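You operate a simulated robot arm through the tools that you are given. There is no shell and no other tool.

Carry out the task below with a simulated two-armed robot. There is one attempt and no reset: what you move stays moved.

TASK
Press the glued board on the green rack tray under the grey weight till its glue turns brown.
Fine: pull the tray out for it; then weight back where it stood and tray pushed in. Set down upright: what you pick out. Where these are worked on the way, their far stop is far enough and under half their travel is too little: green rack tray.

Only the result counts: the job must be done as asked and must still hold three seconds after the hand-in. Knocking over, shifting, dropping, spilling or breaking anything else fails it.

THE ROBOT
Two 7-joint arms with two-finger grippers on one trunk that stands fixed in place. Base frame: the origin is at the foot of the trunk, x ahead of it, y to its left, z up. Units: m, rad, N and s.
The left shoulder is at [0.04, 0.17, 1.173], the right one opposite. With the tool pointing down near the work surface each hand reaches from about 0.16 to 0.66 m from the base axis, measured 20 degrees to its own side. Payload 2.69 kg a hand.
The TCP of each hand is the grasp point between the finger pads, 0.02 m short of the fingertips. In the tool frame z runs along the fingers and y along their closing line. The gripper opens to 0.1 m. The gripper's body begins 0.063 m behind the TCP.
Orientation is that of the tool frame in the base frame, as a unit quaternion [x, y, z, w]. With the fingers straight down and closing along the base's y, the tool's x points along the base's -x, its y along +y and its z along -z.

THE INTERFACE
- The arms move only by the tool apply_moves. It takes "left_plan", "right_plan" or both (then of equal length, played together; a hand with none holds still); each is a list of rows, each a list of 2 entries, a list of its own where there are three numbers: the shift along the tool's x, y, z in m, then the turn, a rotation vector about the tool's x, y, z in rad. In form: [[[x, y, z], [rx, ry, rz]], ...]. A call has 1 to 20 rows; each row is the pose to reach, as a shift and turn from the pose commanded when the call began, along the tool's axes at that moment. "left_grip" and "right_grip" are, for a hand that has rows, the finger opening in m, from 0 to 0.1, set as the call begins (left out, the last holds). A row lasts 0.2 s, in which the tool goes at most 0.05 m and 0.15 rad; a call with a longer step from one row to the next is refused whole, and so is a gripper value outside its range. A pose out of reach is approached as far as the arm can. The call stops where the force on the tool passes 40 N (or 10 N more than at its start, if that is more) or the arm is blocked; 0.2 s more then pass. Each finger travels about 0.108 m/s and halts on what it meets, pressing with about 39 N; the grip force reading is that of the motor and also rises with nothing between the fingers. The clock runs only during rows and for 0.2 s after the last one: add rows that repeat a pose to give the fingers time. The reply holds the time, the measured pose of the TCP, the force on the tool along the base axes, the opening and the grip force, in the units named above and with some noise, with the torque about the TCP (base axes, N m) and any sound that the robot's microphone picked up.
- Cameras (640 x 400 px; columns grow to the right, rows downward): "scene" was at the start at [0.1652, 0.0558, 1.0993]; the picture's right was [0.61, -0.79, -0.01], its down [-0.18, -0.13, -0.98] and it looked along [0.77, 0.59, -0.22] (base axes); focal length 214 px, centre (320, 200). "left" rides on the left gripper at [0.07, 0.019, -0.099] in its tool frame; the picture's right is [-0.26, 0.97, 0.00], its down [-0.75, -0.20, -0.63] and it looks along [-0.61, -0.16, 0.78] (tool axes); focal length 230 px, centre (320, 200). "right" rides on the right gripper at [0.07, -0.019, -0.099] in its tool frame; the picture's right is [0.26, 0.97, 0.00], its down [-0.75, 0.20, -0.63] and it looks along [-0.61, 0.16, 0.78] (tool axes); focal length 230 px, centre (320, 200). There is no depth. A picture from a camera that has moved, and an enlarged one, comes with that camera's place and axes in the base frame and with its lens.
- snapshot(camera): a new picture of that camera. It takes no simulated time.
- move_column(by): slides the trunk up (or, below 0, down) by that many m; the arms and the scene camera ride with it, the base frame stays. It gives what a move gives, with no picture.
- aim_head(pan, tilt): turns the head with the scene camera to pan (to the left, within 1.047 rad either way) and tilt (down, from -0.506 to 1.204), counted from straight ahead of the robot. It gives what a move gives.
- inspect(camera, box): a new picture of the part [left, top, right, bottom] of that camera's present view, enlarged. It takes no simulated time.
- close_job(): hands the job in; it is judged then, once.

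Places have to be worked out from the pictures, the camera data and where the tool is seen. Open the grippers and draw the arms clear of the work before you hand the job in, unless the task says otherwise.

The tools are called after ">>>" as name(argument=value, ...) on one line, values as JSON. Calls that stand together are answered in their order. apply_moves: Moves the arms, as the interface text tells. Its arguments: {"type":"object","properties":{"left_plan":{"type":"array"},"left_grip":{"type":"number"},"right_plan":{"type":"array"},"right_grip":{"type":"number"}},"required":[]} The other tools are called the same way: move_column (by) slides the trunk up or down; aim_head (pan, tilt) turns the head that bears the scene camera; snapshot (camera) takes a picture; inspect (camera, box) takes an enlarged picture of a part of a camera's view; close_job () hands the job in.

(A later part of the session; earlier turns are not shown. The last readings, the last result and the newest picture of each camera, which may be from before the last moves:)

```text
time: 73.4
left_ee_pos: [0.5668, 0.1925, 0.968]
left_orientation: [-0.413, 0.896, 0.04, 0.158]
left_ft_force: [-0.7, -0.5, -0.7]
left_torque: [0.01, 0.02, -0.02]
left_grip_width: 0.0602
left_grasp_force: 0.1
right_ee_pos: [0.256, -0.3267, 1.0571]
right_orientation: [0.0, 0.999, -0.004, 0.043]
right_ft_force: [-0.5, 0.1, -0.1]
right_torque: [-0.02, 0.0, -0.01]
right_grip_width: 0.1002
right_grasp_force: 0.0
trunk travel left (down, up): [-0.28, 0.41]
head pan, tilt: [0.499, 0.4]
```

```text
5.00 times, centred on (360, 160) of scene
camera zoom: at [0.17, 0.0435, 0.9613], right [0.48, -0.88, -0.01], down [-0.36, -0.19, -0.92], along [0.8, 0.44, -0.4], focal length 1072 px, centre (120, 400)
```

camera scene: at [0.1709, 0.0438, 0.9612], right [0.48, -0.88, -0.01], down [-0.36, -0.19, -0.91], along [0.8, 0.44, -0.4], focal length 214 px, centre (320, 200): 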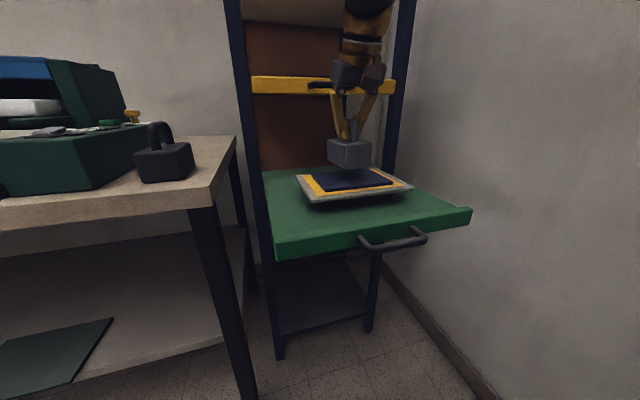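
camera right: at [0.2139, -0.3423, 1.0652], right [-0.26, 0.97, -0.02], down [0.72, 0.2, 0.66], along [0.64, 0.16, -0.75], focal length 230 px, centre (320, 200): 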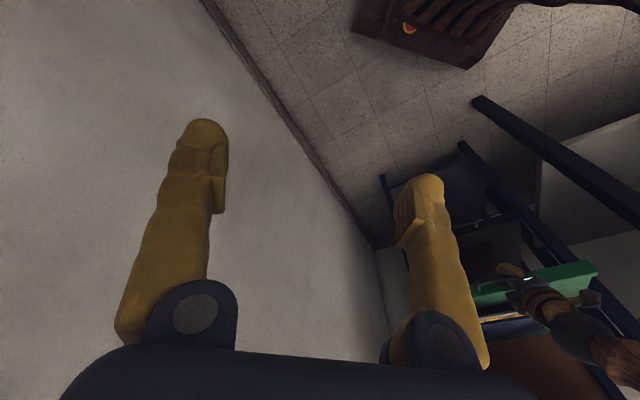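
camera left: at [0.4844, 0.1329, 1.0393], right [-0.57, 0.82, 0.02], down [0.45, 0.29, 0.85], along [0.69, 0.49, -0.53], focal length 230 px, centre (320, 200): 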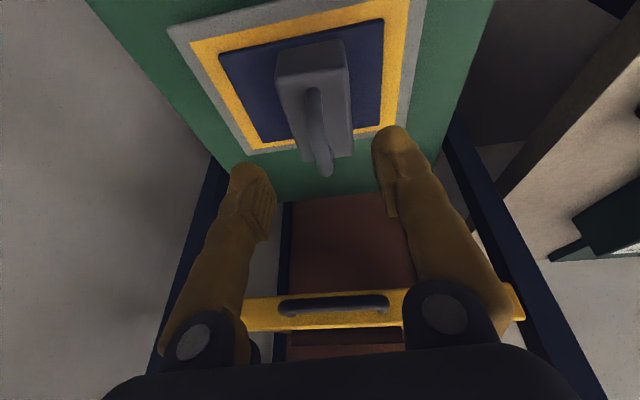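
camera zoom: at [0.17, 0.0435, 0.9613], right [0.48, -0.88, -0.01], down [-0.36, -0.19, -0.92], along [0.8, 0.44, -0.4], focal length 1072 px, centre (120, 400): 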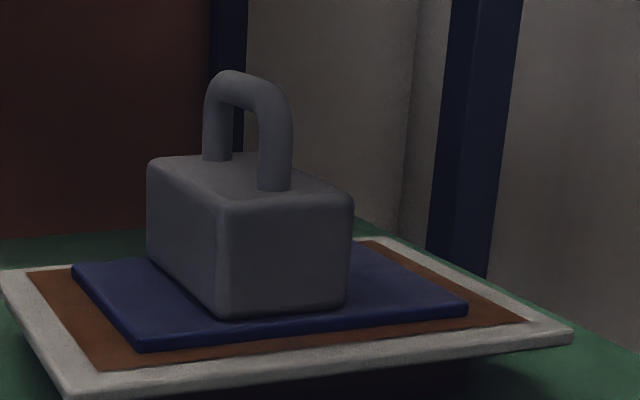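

Arch centre on the board is ≈(0.605, 0.219), bar centre z≈0.896. I line up with a small yaw correction, halfway down first.

>>> apply_moves(left_plan=[[[-0.006, -0.002, 0.01], [0, 0, 0.03]], [[-0.012, -0.004, 0.025], [0, 0, 0.06]], [[-0.0173, -0.005, 0.04], [0, 0, 0.09]], [[-0.0173, -0.005, 0.05], [0, 0, 0.09]], [[-0.0173, -0.005, 0.05], [0, 0, 0.09]]], left_grip=0.055)

>>> inspect(camera="left", box=[220, 10, 440, 230])

>>> inspect(camera="scene", box=[310, 100, 410, 200])

```text
time: 74.6
left_ee_pos: [0.5928, 0.2094, 0.9238]
left_orientation: [-0.369, 0.915, 0.051, 0.158]
left_ft_force: [-0.3, 0.3, 0.4]
left_torque: [0.01, 0.04, -0.03]
left_grip_width: 0.0552
left_grasp_force: 0.1
right_ee_pos: [0.2571, -0.326, 1.0573]
right_orientation: [0.0, 0.999, -0.003, 0.043]
right_ft_force: [0.5, -0.6, -0.6]
right_torque: [0.02, 0.0, 0.01]
right_grip_width: 0.1001
right_grasp_force: 0.0
trunk travel left (down, up): [-0.28, 0.41]
head pan, tilt: [0.499, 0.4]
```

```text
1.82 times, centred on (330, 120) of left
camera zoom: at [0.5072, 0.1555, 0.9943], right [-0.49, 0.87, 0.06], down [0.49, 0.22, 0.84], along [0.72, 0.45, -0.53], focal length 418 px, centre (302, 346)
```

zoom: 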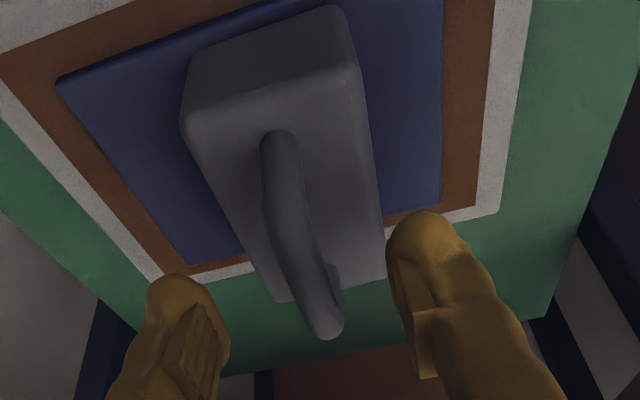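

```text
4.00 times, centred on (360, 150) of scene
camera zoom: at [0.17, 0.0434, 0.9613], right [0.48, -0.88, -0.01], down [-0.36, -0.19, -0.92], along [0.8, 0.44, -0.4], focal length 858 px, centre (160, 400)
```

zoom: 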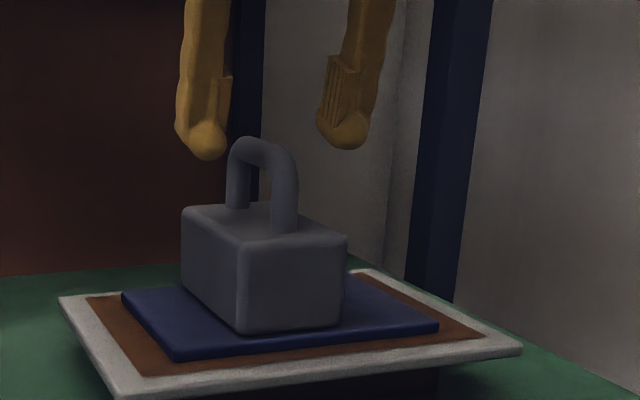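

Well aligned (arch centre confirmed at (0.605, 0.221)). I go down the remaining 0.039 m.

>>> apply_moves(left_plan=[[[-0.001, 0.0006, 0.012], [0, 0, 0]], [[-0.002, 0.0006, 0.024], [0, 0, 0]], [[-0.003, 0.0006, 0.033], [0, 0, 0]], [[-0.0037, 0.0006, 0.038], [0, 0, 0]], [[-0.0037, 0.0006, 0.0392], [0, 0, 0]], [[-0.0037, 0.0006, 0.0392], [0, 0, 0]]], left_grip=0.05)

>>> inspect(camera="scene", box=[310, 100, 410, 200])

>>> inspect(camera="left", box=[200, 0, 420, 240])

```text
time: 76.0
left_ee_pos: [0.6052, 0.2202, 0.8886]
left_orientation: [-0.369, 0.914, 0.051, 0.159]
left_ft_force: [0.9, -1.1, -0.1]
left_torque: [-0.03, 0.06, -0.01]
left_grip_width: 0.0502
left_grasp_force: 0.1
right_ee_pos: [0.2564, -0.3251, 1.0575]
right_orientation: [0.0, 0.999, -0.003, 0.042]
right_ft_force: [-0.2, 0.3, -0.1]
right_torque: [0.03, -0.04, -0.02]
right_grip_width: 0.1
right_grasp_force: 0.1
trunk travel left (down, up): [-0.28, 0.41]
head pan, tilt: [0.499, 0.4]
```

```text
4.00 times, centred on (360, 150) of scene
camera zoom: at [0.1701, 0.0435, 0.9613], right [0.48, -0.88, -0.01], down [-0.36, -0.19, -0.92], along [0.8, 0.44, -0.4], focal length 858 px, centre (160, 400)
```

zoom: 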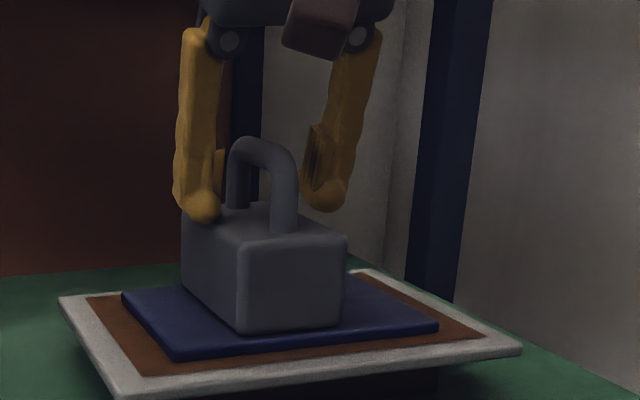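

```text
1.67 times, centred on (310, 120) of left
camera zoom: at [0.5195, 0.1659, 0.9595], right [-0.49, 0.87, 0.06], down [0.49, 0.22, 0.84], along [0.72, 0.45, -0.53], focal length 384 px, centre (337, 333)
```

zoom: 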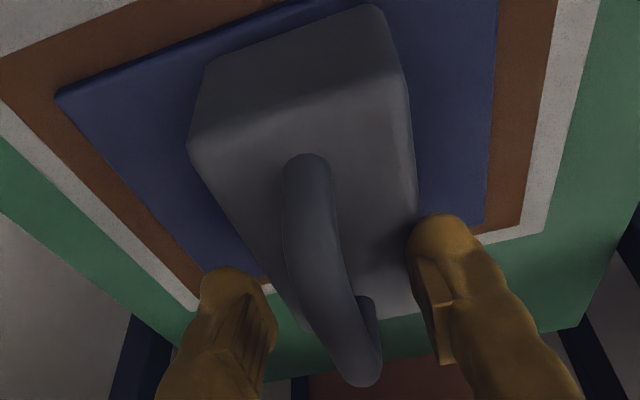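

Matching the earlier good grip, I go 3 mm deeper and close the fingers.

>>> apply_moves(left_plan=[[[0.001, 0, 0.003], [0, 0, 0]], [[0.001, 0, 0.003], [0, 0, 0]]], left_grip=0.05)

>>> apply_moves(left_plan=[[[0, 0, 0], [0, 0, 0]], [[0, 0, 0], [0, 0, 0]], [[0, 0, 0], [0, 0, 0]], [[0, 0, 0], [0, 0, 0]], [[0, 0, 0], [0, 0, 0]]], left_grip=0.0)

>>> apply_moves(left_plan=[[[-0.0007, 0, -0.002], [0, 0, 0]], [[-0.0013, 0, -0.0038], [0, 0, 0]], [[-0.002, 0, -0.0057], [0, 0, 0]]], left_grip=0.0)

>>> inspect(camera="scene", box=[310, 100, 410, 200])

```text
time: 76.6
left_ee_pos: [0.6046, 0.22, 0.8877]
left_orientation: [-0.369, 0.914, 0.051, 0.16]
left_ft_force: [0.7, 1.3, 13.1]
left_torque: [0.3, 0.33, 0.0]
left_grip_width: 0.0499
left_grasp_force: 0.0
right_ee_pos: [0.2543, -0.327, 1.0566]
right_orientation: [0.0, 0.999, -0.003, 0.042]
right_ft_force: [0.0, 1.1, -0.4]
right_torque: [0.0, 0.0, -0.04]
right_grip_width: 0.1001
right_grasp_force: 0.0
trunk travel left (down, up): [-0.28, 0.41]
head pan, tilt: [0.499, 0.4]
```

```text
time: 77.8
left_ee_pos: [0.6041, 0.2197, 0.8843]
left_orientation: [-0.369, 0.914, 0.052, 0.157]
left_ft_force: [-0.5, -2.4, -5.3]
left_torque: [-0.03, 0.03, -0.03]
left_grip_width: 0.0057
left_grasp_force: 29.3
right_ee_pos: [0.2552, -0.3257, 1.0575]
right_orientation: [0.0, 0.999, -0.003, 0.041]
right_ft_force: [0.8, -0.3, -0.5]
right_torque: [-0.01, -0.01, 0.01]
right_grip_width: 0.1002
right_grasp_force: 0.1
trunk travel left (down, up): [-0.28, 0.41]
head pan, tilt: [0.499, 0.4]
```

```text
time: 78.6
left_ee_pos: [0.6047, 0.2206, 0.8909]
left_orientation: [-0.369, 0.914, 0.05, 0.157]
left_ft_force: [-0.1, 0.5, -14.1]
left_torque: [0.0, 0.0, 0.06]
left_grip_width: 0.0062
left_grasp_force: 30.1
right_ee_pos: [0.2552, -0.3259, 1.0585]
right_orientation: [0.001, 0.999, -0.004, 0.041]
right_ft_force: [-0.6, 0.6, -0.2]
right_torque: [0.03, 0.02, 0.0]
right_grip_width: 0.0999
right_grasp_force: 0.1
trunk travel left (down, up): [-0.28, 0.41]
head pan, tilt: [0.499, 0.4]
```

```text
4.00 times, centred on (360, 150) of scene
camera zoom: at [0.171, 0.0438, 0.9611], right [0.48, -0.88, -0.01], down [-0.36, -0.19, -0.91], along [0.8, 0.44, -0.4], focal length 858 px, centre (160, 400)
```

zoom: 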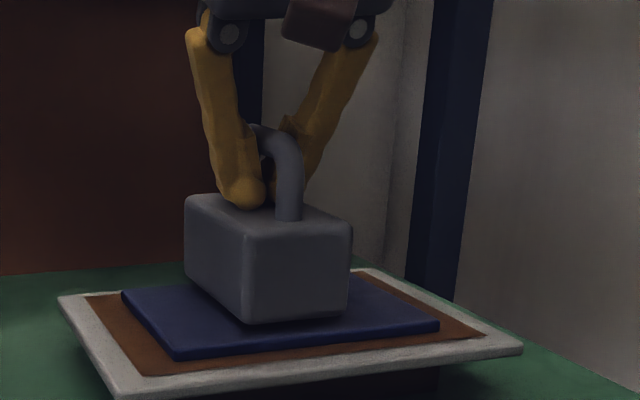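

Lifted off the board with the full 14 N held. I raise the trunk by 0.18 m for the way back.

>>> move_column(by=0.18)

>>> snapshot(camera="scene")

```text
time: 80.6
left_ee_pos: [0.6054, 0.2188, 1.071]
left_orientation: [-0.37, 0.914, 0.052, 0.157]
left_ft_force: [-0.6, -0.4, -13.5]
left_torque: [0.04, -0.04, -0.01]
left_grip_width: 0.0062
left_grasp_force: 30.2
right_ee_pos: [0.2575, -0.3258, 1.2376]
right_orientation: [0.0, 0.999, -0.004, 0.042]
right_ft_force: [0.1, -1.1, 0.7]
right_torque: [-0.01, 0.0, 0.03]
right_grip_width: 0.0999
right_grasp_force: 0.1
trunk travel left (down, up): [-0.46, 0.23]
head pan, tilt: [0.499, 0.4]
```

```text
taken
camera scene: at [0.1745, 0.0438, 1.1409], right [0.48, -0.88, -0.01], down [-0.36, -0.19, -0.91], along [0.8, 0.44, -0.4], focal length 214 px, centre (320, 200)
```

scene: 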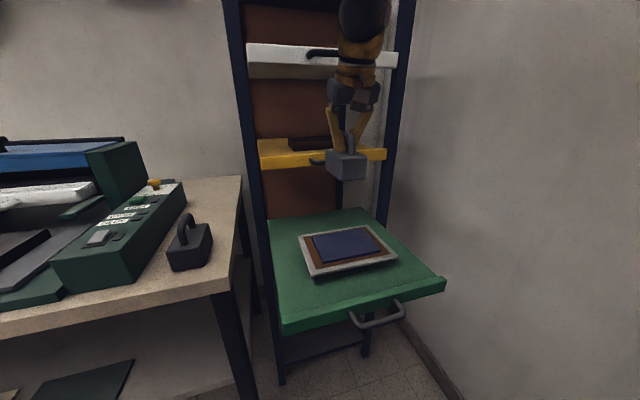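

The weight is clear of everything. I carry it back left in front of the rack pole to (0.353, 0.441).

>>> apply_moves(left_plan=[[[0.0004, 0.0049, -0.0002], [0, 0, 0]], [[0.0009, 0.0127, -0.0006], [0, 0, 0]], [[0.0018, 0.0244, -0.0012], [0, 0, 0]], [[0.0029, 0.04, -0.0019], [0, 0, 0]], [[0.0043, 0.0586, -0.0028], [0, 0, 0]], [[0.0058, 0.0791, -0.0038], [0, 0, 0]], [[0.0073, 0.1006, -0.0048], [0, 0, 0]], [[0.0089, 0.1221, -0.0058], [0, 0, 0]], [[0.0105, 0.1446, -0.0069], [0, 0, 0]], [[0.0122, 0.167, -0.008], [0, 0, 0]], [[0.0138, 0.1895, -0.009], [0, 0, 0]], [[0.0154, 0.212, -0.0101], [0, 0, 0]], [[0.0171, 0.2345, -0.0112], [0, 0, 0]], [[0.0186, 0.2559, -0.0122], [0, 0, 0]], [[0.0201, 0.2765, -0.0132], [0, 0, 0]], [[0.0215, 0.2951, -0.0141], [0, 0, 0]], [[0.0226, 0.3107, -0.0148], [0, 0, 0]], [[0.0235, 0.3224, -0.0154], [0, 0, 0]], [[0.024, 0.3302, -0.0158], [0, 0, 0]], [[0.0244, 0.3351, -0.016], [0, 0, 0]]], left_grip=0.0)

>>> snapshot(camera="scene")

```text
time: 84.8
left_ee_pos: [0.353, 0.4424, 1.0692]
left_orientation: [-0.369, 0.914, 0.049, 0.158]
left_ft_force: [0.1, 0.1, -13.0]
left_torque: [-0.01, -0.01, -0.01]
left_grip_width: 0.006
left_grasp_force: 29.5
right_ee_pos: [0.2578, -0.3248, 1.2383]
right_orientation: [0.001, 0.999, -0.003, 0.041]
right_ft_force: [-0.3, -0.2, 0.0]
right_torque: [0.02, 0.01, 0.03]
right_grip_width: 0.1
right_grasp_force: 0.0
trunk travel left (down, up): [-0.46, 0.23]
head pan, tilt: [0.499, 0.4]
```

```text
taken
camera scene: at [0.1737, 0.0443, 1.1411], right [0.48, -0.88, -0.01], down [-0.36, -0.19, -0.91], along [0.8, 0.44, -0.4], focal length 214 px, centre (320, 200)
```

scene: 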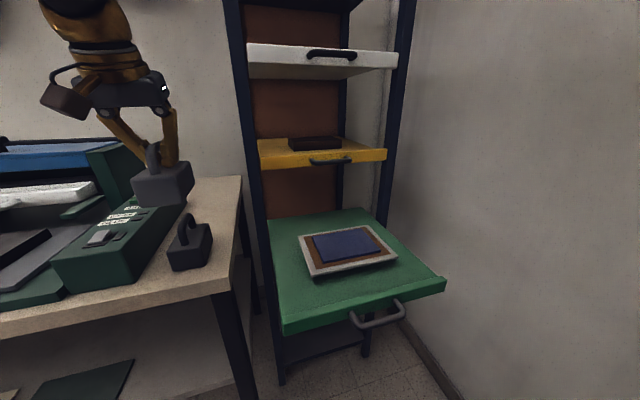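

On track. Now I carry it forward along the 45° line to above its original spot (0.4865, 0.5748).

>>> apply_moves(left_plan=[[[-0.0047, 0.0001, 0.0016], [0, 0, 0]], [[-0.0121, 0.0002, 0.0042], [0, 0, 0]], [[-0.0234, 0.0005, 0.008], [0, 0, 0]], [[-0.0374, 0.0008, 0.0128], [0, 0, 0]], [[-0.0542, 0.0011, 0.0186], [0, 0, 0]], [[-0.0729, 0.0015, 0.025], [0, 0, 0]], [[-0.0916, 0.0019, 0.0315], [0, 0, 0]], [[-0.1102, 0.0022, 0.0379], [0, 0, 0]], [[-0.1289, 0.0026, 0.0443], [0, 0, 0]], [[-0.1457, 0.003, 0.0501], [0, 0, 0]], [[-0.1588, 0.0032, 0.0546], [0, 0, 0]], [[-0.1682, 0.0034, 0.0578], [0, 0, 0]], [[-0.1747, 0.0035, 0.06], [0, 0, 0]], [[-0.1775, 0.0036, 0.061], [0, 0, 0]], [[-0.1775, 0.0036, 0.061], [0, 0, 0]]], left_grip=0.0)

>>> snapshot(camera="scene")

>>> snapshot(camera="left")

```text
time: 88.0
left_ee_pos: [0.4861, 0.5756, 1.0703]
left_orientation: [-0.37, 0.914, 0.05, 0.157]
left_ft_force: [-0.5, 0.0, -14.1]
left_torque: [0.04, -0.02, 0.0]
left_grip_width: 0.0059
left_grasp_force: 29.5
right_ee_pos: [0.2565, -0.3253, 1.236]
right_orientation: [-0.001, 0.999, -0.005, 0.041]
right_ft_force: [-0.8, -0.1, -0.5]
right_torque: [0.03, -0.01, -0.02]
right_grip_width: 0.0999
right_grasp_force: 0.0
trunk travel left (down, up): [-0.46, 0.23]
head pan, tilt: [0.499, 0.4]
```

```text
taken
camera scene: at [0.1741, 0.0446, 1.1411], right [0.48, -0.88, -0.01], down [-0.36, -0.19, -0.91], along [0.8, 0.44, -0.4], focal length 214 px, centre (320, 200)
```

scene: 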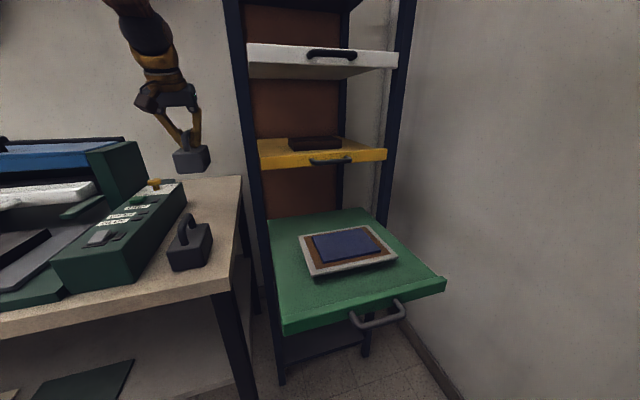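

```text
taken
camera left: at [0.401, 0.5216, 1.1406], right [-0.49, 0.87, 0.06], down [0.49, 0.22, 0.84], along [0.72, 0.44, -0.53], focal length 230 px, centre (320, 200)
```

left: 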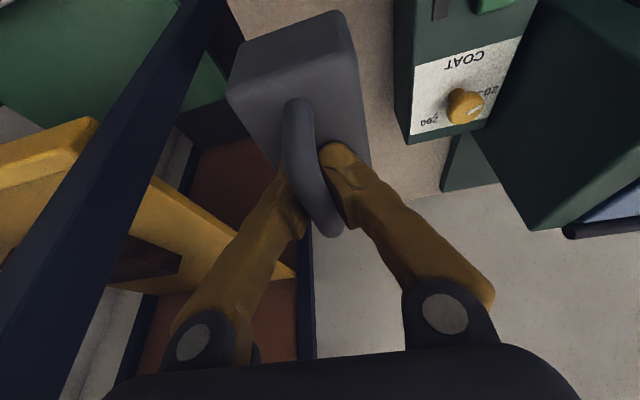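

Above the original spot; the weight is ~2.5° turned relative to before, so I correct the yaw slightly, then lower the trunk by 0.13 m.

>>> apply_moves(left_plan=[[[0, 0, 0], [0, 0, 0.015]], [[0, 0.0005, 0], [0, 0, 0.03]], [[0, 0.001, 0], [0, 0, 0.042]], [[0, 0.001, 0], [0, 0, 0.042]]], left_grip=0.0)

>>> move_column(by=-0.13)

>>> snapshot(camera="left")

>>> inspect(camera="scene", box=[140, 80, 260, 200])

```text
time: 89.0
left_ee_pos: [0.4852, 0.5767, 1.0701]
left_orientation: [-0.349, 0.922, 0.053, 0.156]
left_ft_force: [-0.2, 0.1, -12.8]
left_torque: [0.05, -0.07, 0.0]
left_grip_width: 0.0062
left_grasp_force: 29.9
right_ee_pos: [0.256, -0.3245, 1.2385]
right_orientation: [0.0, 0.999, -0.004, 0.042]
right_ft_force: [0.6, 0.2, -0.5]
right_torque: [0.03, -0.01, -0.02]
right_grip_width: 0.1
right_grasp_force: 0.1
trunk travel left (down, up): [-0.46, 0.23]
head pan, tilt: [0.499, 0.4]
```

```text
time: 90.6
left_ee_pos: [0.4846, 0.5775, 0.9407]
left_orientation: [-0.348, 0.923, 0.052, 0.157]
left_ft_force: [-0.4, 0.5, -12.5]
left_torque: [0.01, 0.0, 0.0]
left_grip_width: 0.006
left_grasp_force: 29.5
right_ee_pos: [0.2557, -0.3252, 1.1069]
right_orientation: [0.0, 0.999, -0.004, 0.041]
right_ft_force: [0.3, -0.1, 0.0]
right_torque: [0.03, -0.02, 0.01]
right_grip_width: 0.0998
right_grasp_force: 0.1
trunk travel left (down, up): [-0.33, 0.36]
head pan, tilt: [0.499, 0.4]
```

```text
taken
camera left: at [0.3985, 0.5254, 1.011], right [-0.46, 0.89, 0.07], down [0.5, 0.19, 0.84], along [0.73, 0.42, -0.53], focal length 230 px, centre (320, 200)
```

left: 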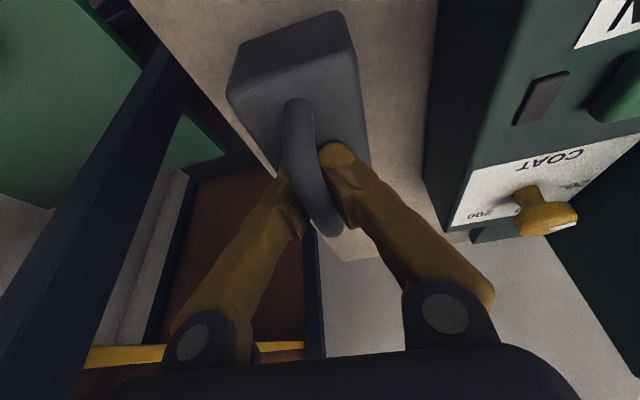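

```text
3.33 times, centred on (200, 140) of scene
camera zoom: at [0.1716, 0.0444, 1.0112], right [0.48, -0.88, -0.01], down [-0.36, -0.19, -0.91], along [0.8, 0.44, -0.4], focal length 715 px, centre (720, 400)
```

zoom: 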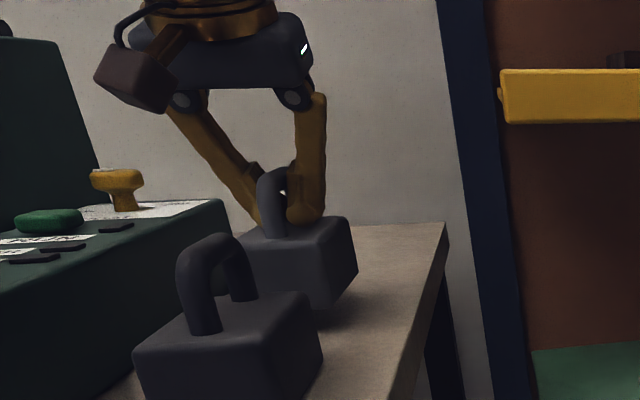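

Just 1.5 cm above the table. I lower slowly with the arm, reading the load.

>>> apply_moves(left_plan=[[[0.0011, 0, 0.0033], [0, 0, 0]], [[0.0023, 0, 0.0066], [0, 0, 0]], [[0.0033, 0, 0.0095], [0, 0, 0]], [[0.0033, 0, 0.0095], [0, 0, 0]]], left_grip=0.0)

>>> inspect(camera="scene", box=[140, 80, 260, 200])

```text
time: 91.6
left_ee_pos: [0.4868, 0.5764, 0.929]
left_orientation: [-0.349, 0.922, 0.053, 0.156]
left_ft_force: [-0.1, -0.9, -13.5]
left_torque: [0.01, -0.04, -0.03]
left_grip_width: 0.006
left_grasp_force: 29.2
right_ee_pos: [0.2571, -0.3248, 1.1088]
right_orientation: [0.0, 0.999, -0.003, 0.042]
right_ft_force: [0.5, 0.8, -0.1]
right_torque: [0.01, 0.04, 0.01]
right_grip_width: 0.1
right_grasp_force: 0.1
trunk travel left (down, up): [-0.33, 0.36]
head pan, tilt: [0.499, 0.4]
```

```text
3.33 times, centred on (200, 140) of scene
camera zoom: at [0.1717, 0.0444, 1.0111], right [0.48, -0.88, -0.01], down [-0.36, -0.19, -0.91], along [0.8, 0.44, -0.4], focal length 715 px, centre (720, 400)
```

zoom: 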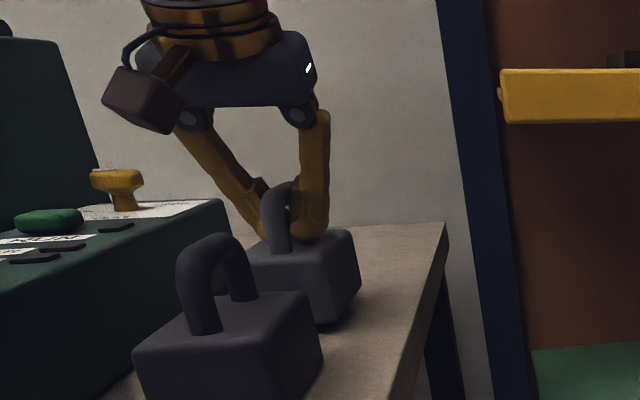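

Still hanging at 13.5 N; a few more millimetres.

>>> apply_moves(left_plan=[[[0.0009, 0, 0.0027], [0, 0, 0]], [[0.0018, 0, 0.0053], [0, 0, 0]], [[0.0018, 0, 0.0053], [0, 0, 0]]], left_grip=0.0)

>>> apply_moves(left_plan=[[[0.0006, 0, 0.0018], [0, 0, 0]], [[0.0011, 0, 0.0033], [0, 0, 0]], [[0.0011, 0, 0.0033], [0, 0, 0]]], left_grip=0.0)

>>> inspect(camera="scene", box=[140, 80, 260, 200])

```text
time: 92.4
left_ee_pos: [0.4857, 0.5757, 0.9225]
left_orientation: [-0.349, 0.923, 0.052, 0.155]
left_ft_force: [0.0, -0.4, -14.2]
left_torque: [0.04, -0.01, 0.0]
left_grip_width: 0.0061
left_grasp_force: 29.6
right_ee_pos: [0.2565, -0.3258, 1.1067]
right_orientation: [0.0, 0.999, -0.004, 0.041]
right_ft_force: [0.1, 0.0, 0.1]
right_torque: [0.0, -0.02, -0.04]
right_grip_width: 0.0998
right_grasp_force: 0.2
trunk travel left (down, up): [-0.33, 0.36]
head pan, tilt: [0.499, 0.4]
```

```text
time: 93.2
left_ee_pos: [0.4845, 0.5762, 0.9226]
left_orientation: [-0.35, 0.922, 0.054, 0.157]
left_ft_force: [0.0, 3.3, -3.3]
left_torque: [-0.27, 0.21, -0.06]
left_grip_width: 0.0064
left_grasp_force: 29.8
right_ee_pos: [0.2565, -0.325, 1.1073]
right_orientation: [0.0, 0.999, -0.003, 0.041]
right_ft_force: [-0.7, 0.6, 0.0]
right_torque: [0.0, 0.0, 0.01]
right_grip_width: 0.1
right_grasp_force: 0.1
trunk travel left (down, up): [-0.33, 0.36]
head pan, tilt: [0.499, 0.4]
```

```text
3.33 times, centred on (200, 140) of scene
camera zoom: at [0.1711, 0.0441, 1.0113], right [0.48, -0.88, -0.01], down [-0.36, -0.19, -0.92], along [0.8, 0.44, -0.4], focal length 715 px, centre (720, 400)
```

zoom: 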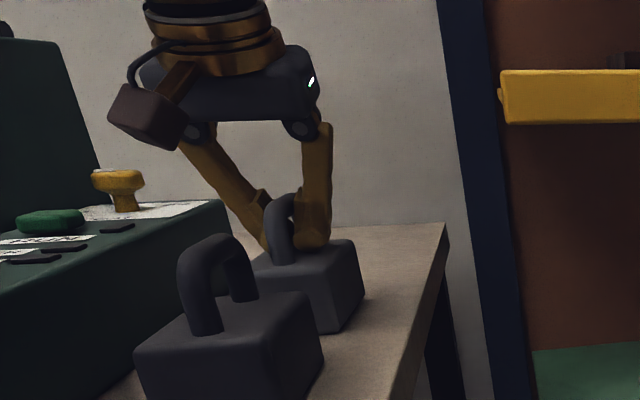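

Landed (3 N residual). I open the fingers only moderately to release without nudging, and check.

>>> apply_moves(left_plan=[[[0, 0, 0], [0, 0, 0]]], left_grip=0.03)

>>> inspect(camera="left", box=[200, 0, 420, 240])

>>> inspect(camera="scene", box=[140, 80, 260, 200])

```text
time: 93.6
left_ee_pos: [0.4836, 0.5751, 0.9219]
left_orientation: [-0.349, 0.922, 0.053, 0.157]
left_ft_force: [0.2, 0.2, -0.5]
left_torque: [0.02, -0.02, -0.03]
left_grip_width: 0.0298
left_grasp_force: 0.0
right_ee_pos: [0.2552, -0.3261, 1.107]
right_orientation: [0.001, 0.999, -0.003, 0.042]
right_ft_force: [-0.6, 0.0, -0.8]
right_torque: [0.01, 0.01, 0.01]
right_grip_width: 0.1
right_grasp_force: 0.2
trunk travel left (down, up): [-0.33, 0.36]
head pan, tilt: [0.499, 0.4]
```

```text
1.67 times, centred on (310, 120) of left
camera zoom: at [0.3982, 0.5245, 0.9925], right [-0.46, 0.89, 0.07], down [0.5, 0.19, 0.84], along [0.73, 0.42, -0.53], focal length 384 px, centre (337, 333)
```

zoom: 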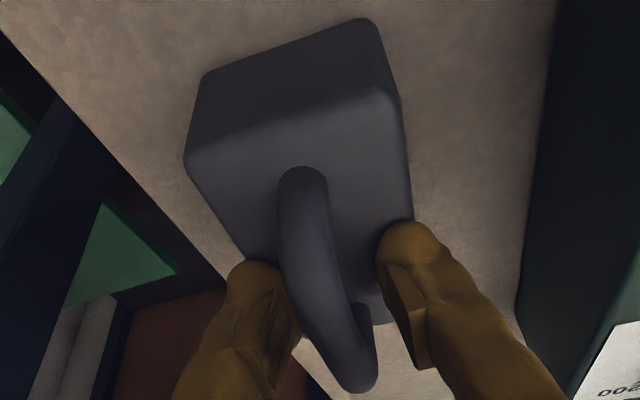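

```text
3.33 times, centred on (200, 140) of scene
camera zoom: at [0.171, 0.0437, 1.0113], right [0.48, -0.88, -0.01], down [-0.36, -0.19, -0.92], along [0.8, 0.44, -0.4], focal length 715 px, centre (720, 400)
```

zoom: 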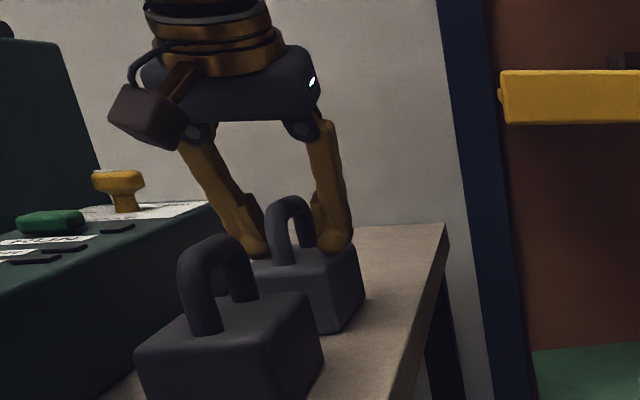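

The weight is released upright and its corners match the original to within ~2 mm. I withdraw the hand upward along the arch plane.

>>> apply_moves(left_plan=[[[0, 0, -0.006], [0, 0, 0]], [[0, 0, -0.018], [0, 0, 0]], [[0, 0, -0.035], [0, 0, 0]], [[0, 0, -0.06], [0, 0, 0]], [[0, 0, -0.09], [0, 0, 0]], [[0, 0, -0.12], [0, 0, 0]], [[0, 0, -0.12], [0, 0, 0]]], left_grip=0.04)

>>> snapshot(camera="left")

>>> snapshot(camera="scene")

```text
time: 95.2
left_ee_pos: [0.4556, 0.5507, 1.035]
left_orientation: [-0.35, 0.922, 0.053, 0.157]
left_ft_force: [-0.2, -0.8, 0.7]
left_torque: [0.02, -0.01, 0.01]
left_grip_width: 0.04
left_grasp_force: 0.0
right_ee_pos: [0.255, -0.3249, 1.1077]
right_orientation: [-0.001, 0.999, -0.004, 0.041]
right_ft_force: [0.4, -0.2, -0.2]
right_torque: [0.01, -0.02, -0.03]
right_grip_width: 0.0997
right_grasp_force: 0.0
trunk travel left (down, up): [-0.33, 0.36]
head pan, tilt: [0.499, 0.4]
```

```text
taken
camera left: at [0.3679, 0.5001, 1.1063], right [-0.46, 0.89, 0.07], down [0.5, 0.19, 0.84], along [0.73, 0.42, -0.53], focal length 230 px, centre (320, 200)
```

left: 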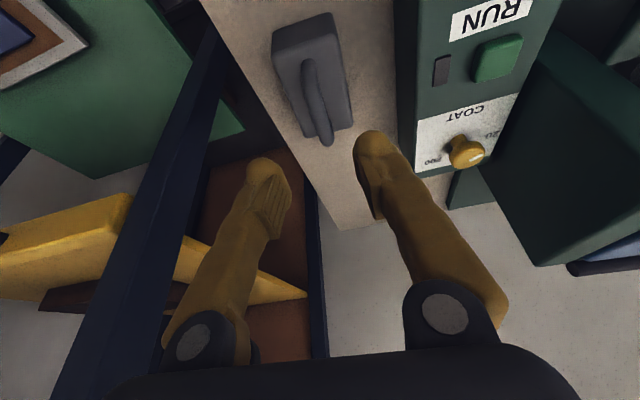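

```text
taken
camera scene: at [0.1711, 0.0437, 1.0113], right [0.48, -0.88, -0.01], down [-0.36, -0.19, -0.92], along [0.8, 0.44, -0.4], focal length 214 px, centre (320, 200)
```

scene: 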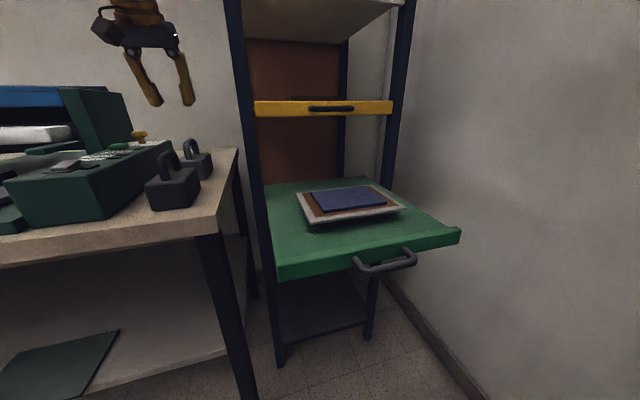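

The grey weight stands where it was; the hand is clear. I swing the left hand back over to the tray handle in the earlier pulling orientation.

>>> apply_moves(left_plan=[[[0.028, -0.011, -0.022], [0, 0, 0]], [[0.056, -0.022, -0.044], [0, 0, 0]], [[0.0844, -0.0326, -0.0659], [0, 0, 0]], [[0.1069, -0.0619, -0.0694], [0.0117, 0.0023, 0.1415]], [[0.1293, -0.0911, -0.073], [0.0235, 0.0047, 0.2831]], [[0.1518, -0.1204, -0.0765], [0.0352, 0.007, 0.4246]], [[0.1742, -0.1496, -0.0801], [0.0469, 0.0093, 0.5662]], [[0.1967, -0.1789, -0.0836], [0.0587, 0.0117, 0.7077]], [[0.2191, -0.2082, -0.0871], [0.0704, 0.014, 0.8493]], [[0.2416, -0.2374, -0.0907], [0.0821, 0.0163, 0.9908]], [[0.264, -0.2667, -0.0942], [0.0938, 0.0186, 1.1324]], [[0.2865, -0.2959, -0.0978], [0.1056, 0.021, 1.2739]], [[0.3089, -0.3252, -0.1013], [0.1173, 0.0233, 1.4155]], [[0.3314, -0.3545, -0.1048], [0.129, 0.0256, 1.557]], [[0.3314, -0.3545, -0.1048], [0.129, 0.0256, 1.557]]], left_grip=0.04)

>>> snapshot(camera="left")

>>> snapshot(camera="scene")

```text
time: 98.4
left_ee_pos: [0.4269, 0.0567, 1.029]
left_orientation: [0.409, 0.904, 0.091, 0.084]
left_ft_force: [0.9, -0.1, 0.1]
left_torque: [0.01, -0.01, -0.02]
left_grip_width: 0.0396
left_grasp_force: 0.1
right_ee_pos: [0.2558, -0.3259, 1.1071]
right_orientation: [0.001, 0.999, -0.004, 0.042]
right_ft_force: [-0.3, 0.1, 1.0]
right_torque: [0.01, 0.01, 0.01]
right_grip_width: 0.1001
right_grasp_force: 0.1
trunk travel left (down, up): [-0.33, 0.36]
head pan, tilt: [0.499, 0.4]
```

```text
taken
camera left: at [0.3727, 0.1114, 1.1235], right [0.87, 0.43, 0.24], down [0.2, -0.76, 0.62], along [0.45, -0.49, -0.74], focal length 230 px, centre (320, 200)
```

left: 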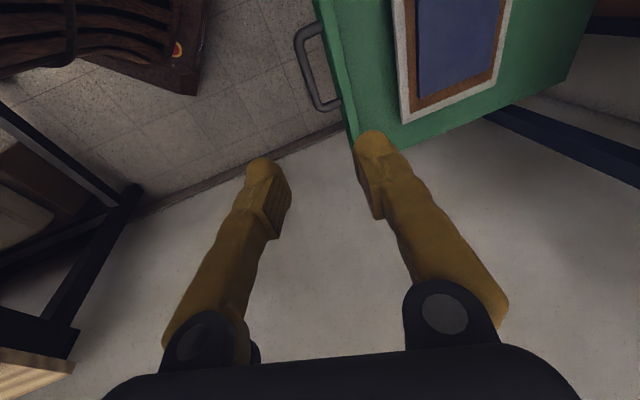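

```text
taken
camera scene: at [0.1707, 0.0436, 1.0113], right [0.48, -0.88, -0.01], down [-0.36, -0.19, -0.92], along [0.8, 0.44, -0.4], focal length 214 px, centre (320, 200)
```

scene: 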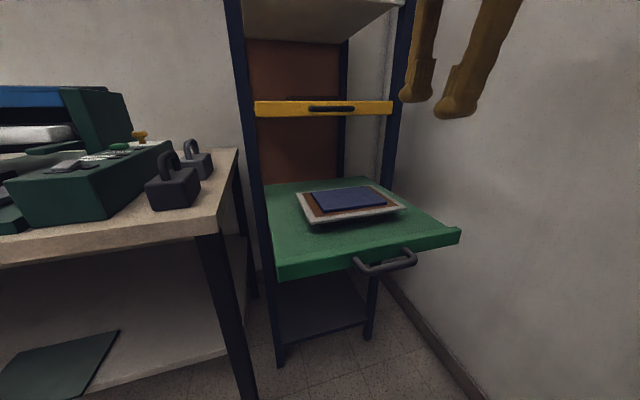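

The bar is at ≈(0.469, 0.082, 0.765). I lower the trunk 0.13 m (hand stays above the handle), then take a closer look.

>>> move_column(by=-0.13)

>>> apply_moves(left_plan=[[[-0.005, 0.015, 0.0], [0, 0, 0]], [[-0.009, 0.025, 0.02], [0, 0, 0]], [[-0.009, 0.025, 0.05], [0, 0, 0]], [[-0.009, 0.025, 0.07], [0, 0, 0]], [[-0.009, 0.025, 0.07], [0, 0, 0]]], left_grip=0.04)

>>> inspect(camera="left", box=[220, 0, 440, 220])

>>> snapshot(camera="scene")

```text
time: 99.9
left_ee_pos: [0.4273, 0.0571, 0.8979]
left_orientation: [0.408, 0.905, 0.092, 0.084]
left_ft_force: [-0.3, 0.1, -0.6]
left_torque: [-0.04, 0.0, -0.01]
left_grip_width: 0.0398
left_grasp_force: 0.0
right_ee_pos: [0.2551, -0.3268, 0.9774]
right_orientation: [0.0, 0.999, -0.003, 0.043]
right_ft_force: [0.7, 0.1, -0.1]
right_torque: [0.02, -0.01, 0.0]
right_grip_width: 0.1
right_grasp_force: 0.0
trunk travel left (down, up): [-0.2, 0.49]
head pan, tilt: [0.499, 0.4]
```

```text
time: 101.1
left_ee_pos: [0.4676, 0.073, 0.8365]
left_orientation: [0.407, 0.905, 0.091, 0.084]
left_ft_force: [-0.1, 0.2, 1.0]
left_torque: [-0.01, 0.03, -0.02]
left_grip_width: 0.0399
left_grasp_force: 0.1
right_ee_pos: [0.2552, -0.3253, 0.9787]
right_orientation: [0.001, 0.999, -0.003, 0.042]
right_ft_force: [0.3, 0.3, 0.4]
right_torque: [-0.02, -0.02, 0.0]
right_grip_width: 0.1
right_grasp_force: 0.0
trunk travel left (down, up): [-0.2, 0.49]
head pan, tilt: [0.499, 0.4]
```

```text
1.82 times, centred on (330, 110) of left
camera zoom: at [0.4132, 0.1279, 0.9319], right [0.87, 0.44, 0.24], down [0.2, -0.76, 0.62], along [0.46, -0.49, -0.74], focal length 418 px, centre (302, 364)
```

zoom: 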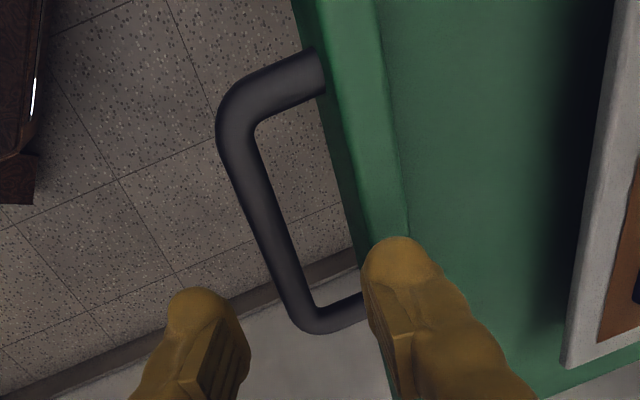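

```text
taken
camera scene: at [0.1686, 0.0435, 0.8814], right [0.48, -0.88, -0.01], down [-0.36, -0.19, -0.92], along [0.8, 0.44, -0.4], focal length 214 px, centre (320, 200)
```

scene: 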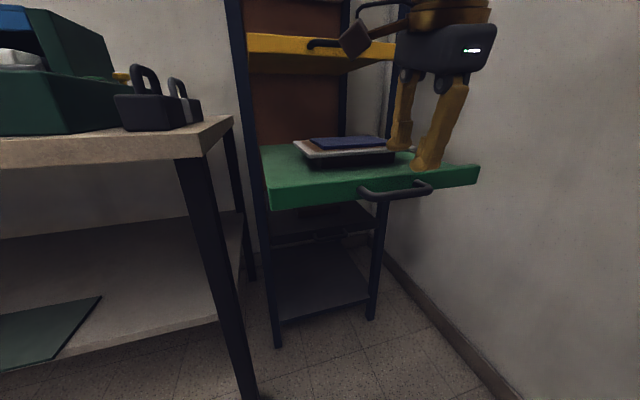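

I shift slightly outward so the inner finger will pass between bar and tray front, then descend over the bar with fingers at 0.03.

>>> apply_moves(left_plan=[[[0.007, -0.006, 0.0], [0, 0, 0]], [[0.0142, -0.0125, 0.01], [0, 0, 0]], [[0.0142, -0.0125, 0.025], [0, 0, 0]], [[0.0142, -0.0125, 0.035], [0, 0, 0]], [[0.0142, -0.0125, 0.035], [0, 0, 0]]], left_grip=0.03)

>>> inspect(camera="left", box=[220, 0, 440, 220])

>>> inspect(camera="scene", box=[340, 100, 500, 220])

```text
time: 102.3
left_ee_pos: [0.4578, 0.0786, 0.797]
left_orientation: [0.408, 0.905, 0.091, 0.084]
left_ft_force: [0.0, 0.2, 0.7]
left_torque: [0.01, 0.03, 0.03]
left_grip_width: 0.0301
left_grasp_force: 0.0
right_ee_pos: [0.2553, -0.3267, 0.9778]
right_orientation: [0.0, 0.999, -0.004, 0.042]
right_ft_force: [0.1, -0.7, -0.5]
right_torque: [0.01, -0.03, 0.02]
right_grip_width: 0.0998
right_grasp_force: 0.2
trunk travel left (down, up): [-0.2, 0.49]
head pan, tilt: [0.499, 0.4]
```

```text
1.82 times, centred on (330, 110) of left
camera zoom: at [0.4026, 0.1334, 0.8934], right [0.87, 0.44, 0.24], down [0.21, -0.76, 0.62], along [0.46, -0.49, -0.74], focal length 418 px, centre (302, 364)
```

zoom: 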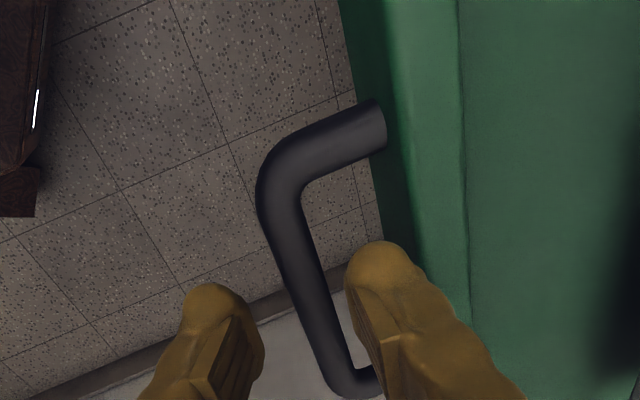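

```text
3.33 times, centred on (420, 160) of scene
camera zoom: at [0.1686, 0.0435, 0.8814], right [0.48, -0.88, -0.01], down [-0.36, -0.19, -0.92], along [0.8, 0.44, -0.4], focal length 715 px, centre (-13, 333)
```

zoom: 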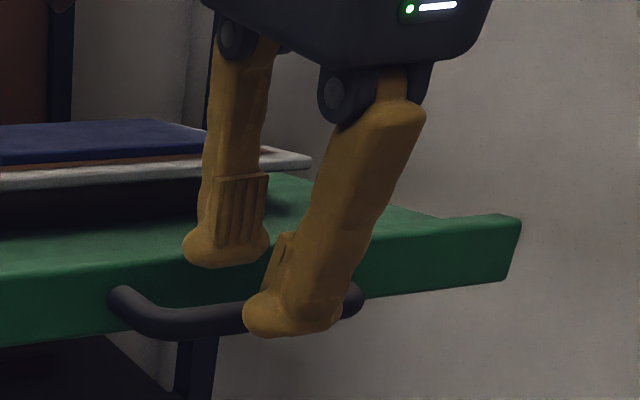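

The bar is well centred between the fingers. I go down the last 0.03 m and close.

>>> apply_moves(left_plan=[[[0, 0.001, 0.01], [0, 0, 0]], [[0, 0.002, 0.02], [0, 0, 0]], [[0, 0.002, 0.03], [0, 0, 0]], [[0, 0.002, 0.03], [0, 0, 0]]], left_grip=0.03)

>>> apply_moves(left_plan=[[[0, 0, 0], [0, 0, 0]], [[0, 0, 0], [0, 0, 0]], [[0, 0, 0], [0, 0, 0]]], left_grip=0.0)

>>> inspect(camera="left", box=[220, 0, 440, 220])

```text
time: 103.3
left_ee_pos: [0.4655, 0.083, 0.7699]
left_orientation: [0.407, 0.905, 0.091, 0.083]
left_ft_force: [0.7, 0.3, -0.3]
left_torque: [-0.02, 0.03, -0.01]
left_grip_width: 0.03
left_grasp_force: 0.0
right_ee_pos: [0.2557, -0.3263, 0.9794]
right_orientation: [0.0, 0.999, -0.003, 0.042]
right_ft_force: [0.0, -0.1, -0.1]
right_torque: [0.02, 0.03, -0.01]
right_grip_width: 0.0999
right_grasp_force: 0.1
trunk travel left (down, up): [-0.2, 0.49]
head pan, tilt: [0.499, 0.4]
```

```text
time: 104.1
left_ee_pos: [0.4659, 0.0845, 0.7675]
left_orientation: [0.407, 0.905, 0.091, 0.083]
left_ft_force: [1.1, -0.7, -9.6]
left_torque: [-0.11, -0.04, 0.26]
left_grip_width: 0.0088
left_grasp_force: 36.7
right_ee_pos: [0.2558, -0.3269, 0.9781]
right_orientation: [0.001, 0.999, -0.003, 0.041]
right_ft_force: [0.6, 0.1, -0.6]
right_torque: [0.0, 0.03, 0.02]
right_grip_width: 0.1001
right_grasp_force: 0.1
trunk travel left (down, up): [-0.2, 0.49]
head pan, tilt: [0.499, 0.4]
```

```text
1.82 times, centred on (330, 110) of left
camera zoom: at [0.4107, 0.1386, 0.864], right [0.87, 0.44, 0.24], down [0.21, -0.76, 0.62], along [0.45, -0.49, -0.75], focal length 418 px, centre (302, 364)
```

zoom: 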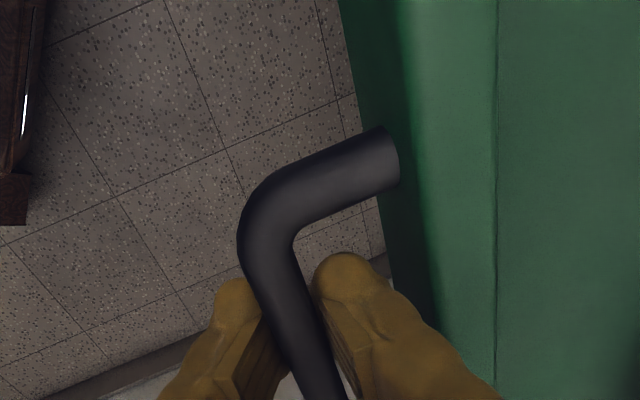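

Bar gripped. I push the tray in along the 45° line, gently ramped, for 0.17 m.

>>> apply_moves(left_plan=[[[0.0003, 0.0039, 0.0009], [0, 0, 0]], [[0.0008, 0.0117, 0.0027], [0, 0, 0]], [[0.0017, 0.0233, 0.0054], [0, 0, 0]], [[0.0026, 0.0369, 0.0086], [0, 0, 0]], [[0.0037, 0.0525, 0.0122], [0, 0, 0]], [[0.0048, 0.068, 0.0158], [0, 0, 0]], [[0.0059, 0.0835, 0.0194], [0, 0, 0]], [[0.007, 0.0991, 0.0231], [0, 0, 0]], [[0.0081, 0.1146, 0.0267], [0, 0, 0]], [[0.0092, 0.1302, 0.0303], [0, 0, 0]], [[0.0102, 0.1438, 0.0334], [0, 0, 0]], [[0.0109, 0.1535, 0.0357], [0, 0, 0]], [[0.0114, 0.1603, 0.0373], [0, 0, 0]], [[0.0117, 0.1651, 0.0384], [0, 0, 0]], [[0.0117, 0.1651, 0.0384], [0, 0, 0]]], left_grip=0.0)

>>> snapshot(camera="scene")

>>> snapshot(camera="left")

```text
time: 107.3
left_ee_pos: [0.5855, 0.2045, 0.7676]
left_orientation: [0.408, 0.905, 0.09, 0.081]
left_ft_force: [-3.5, 2.1, -23.0]
left_torque: [0.23, 0.24, 0.36]
left_grip_width: 0.0085
left_grasp_force: 35.8
right_ee_pos: [0.2566, -0.3252, 0.9785]
right_orientation: [0.0, 0.999, -0.004, 0.04]
right_ft_force: [0.2, -0.1, 0.9]
right_torque: [0.02, 0.0, -0.02]
right_grip_width: 0.0998
right_grasp_force: 0.1
trunk travel left (down, up): [-0.2, 0.49]
head pan, tilt: [0.499, 0.4]
```

```text
taken
camera scene: at [0.1699, 0.0441, 0.881], right [0.48, -0.88, -0.01], down [-0.36, -0.19, -0.91], along [0.8, 0.44, -0.4], focal length 214 px, centre (320, 200)
```

scene: 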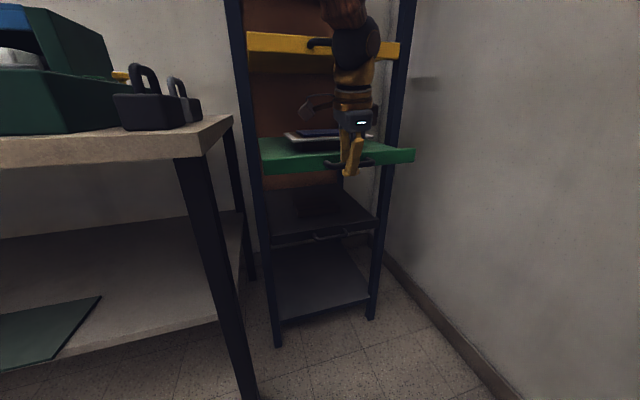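

```text
taken
camera left: at [0.5311, 0.259, 0.8637], right [0.87, 0.44, 0.24], down [0.21, -0.76, 0.62], along [0.45, -0.49, -0.75], focal length 230 px, centre (320, 200)
```

left: 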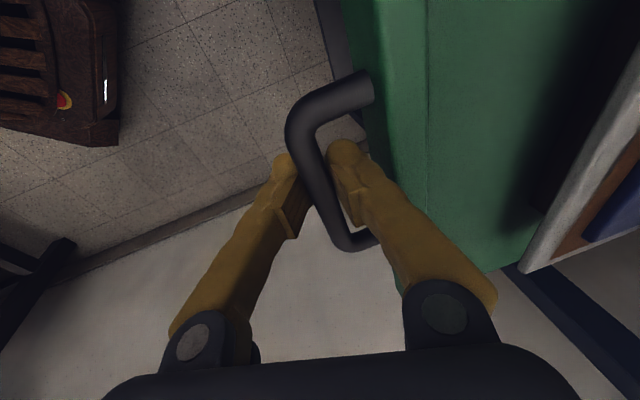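

Tray pushed in to about 0.12 m. I open slightly, pitch the hand up by 0.3 rad (to clear the yellow handle), and re-close.

>>> apply_moves(left_plan=[[[0, 0, 0], [0, 0, 0]], [[0, 0, 0], [-0.1, 0, 0]], [[0, 0, 0], [-0.2, 0, 0]], [[0, 0, 0], [-0.3, 0, 0]], [[0, 0, 0], [-0.3, 0, 0]]], left_grip=0.03)

>>> inspect(camera="left", box=[220, 0, 440, 220])

>>> inspect(camera="scene", box=[250, 0, 430, 200])

```text
time: 108.5
left_ee_pos: [0.5866, 0.2108, 0.7745]
left_orientation: [0.379, 0.887, 0.219, 0.147]
left_ft_force: [0.3, 0.5, 0.7]
left_torque: [0.0, 0.0, 0.0]
left_grip_width: 0.0301
left_grasp_force: 0.1
right_ee_pos: [0.2554, -0.326, 0.9777]
right_orientation: [0.0, 0.999, -0.003, 0.04]
right_ft_force: [-0.2, -0.3, -0.2]
right_torque: [0.04, 0.01, 0.03]
right_grip_width: 0.0999
right_grasp_force: 0.0
trunk travel left (down, up): [-0.2, 0.49]
head pan, tilt: [0.499, 0.4]
```

```text
1.82 times, centred on (330, 110) of left
camera zoom: at [0.5089, 0.2456, 0.8615], right [0.76, 0.41, 0.51], down [0.11, -0.85, 0.51], along [0.64, -0.33, -0.69], focal length 418 px, centre (302, 364)
```

zoom: 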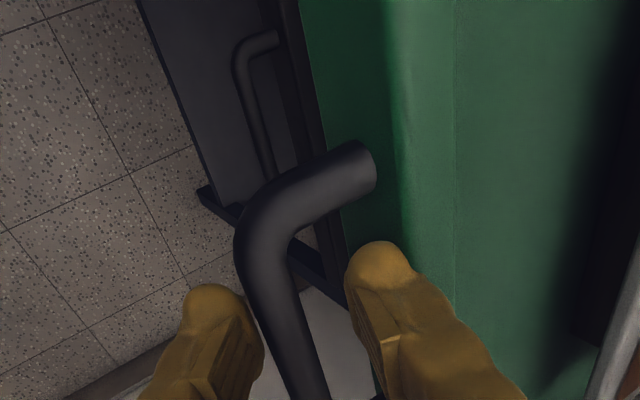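

```text
2.00 times, centred on (340, 100) of scene
camera zoom: at [0.1687, 0.0432, 0.8814], right [0.48, -0.88, -0.01], down [-0.36, -0.19, -0.92], along [0.8, 0.44, -0.4], focal length 429 px, centre (280, 400)
```

zoom: 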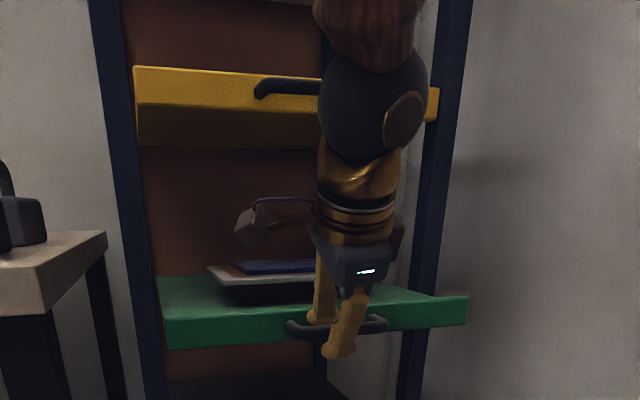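

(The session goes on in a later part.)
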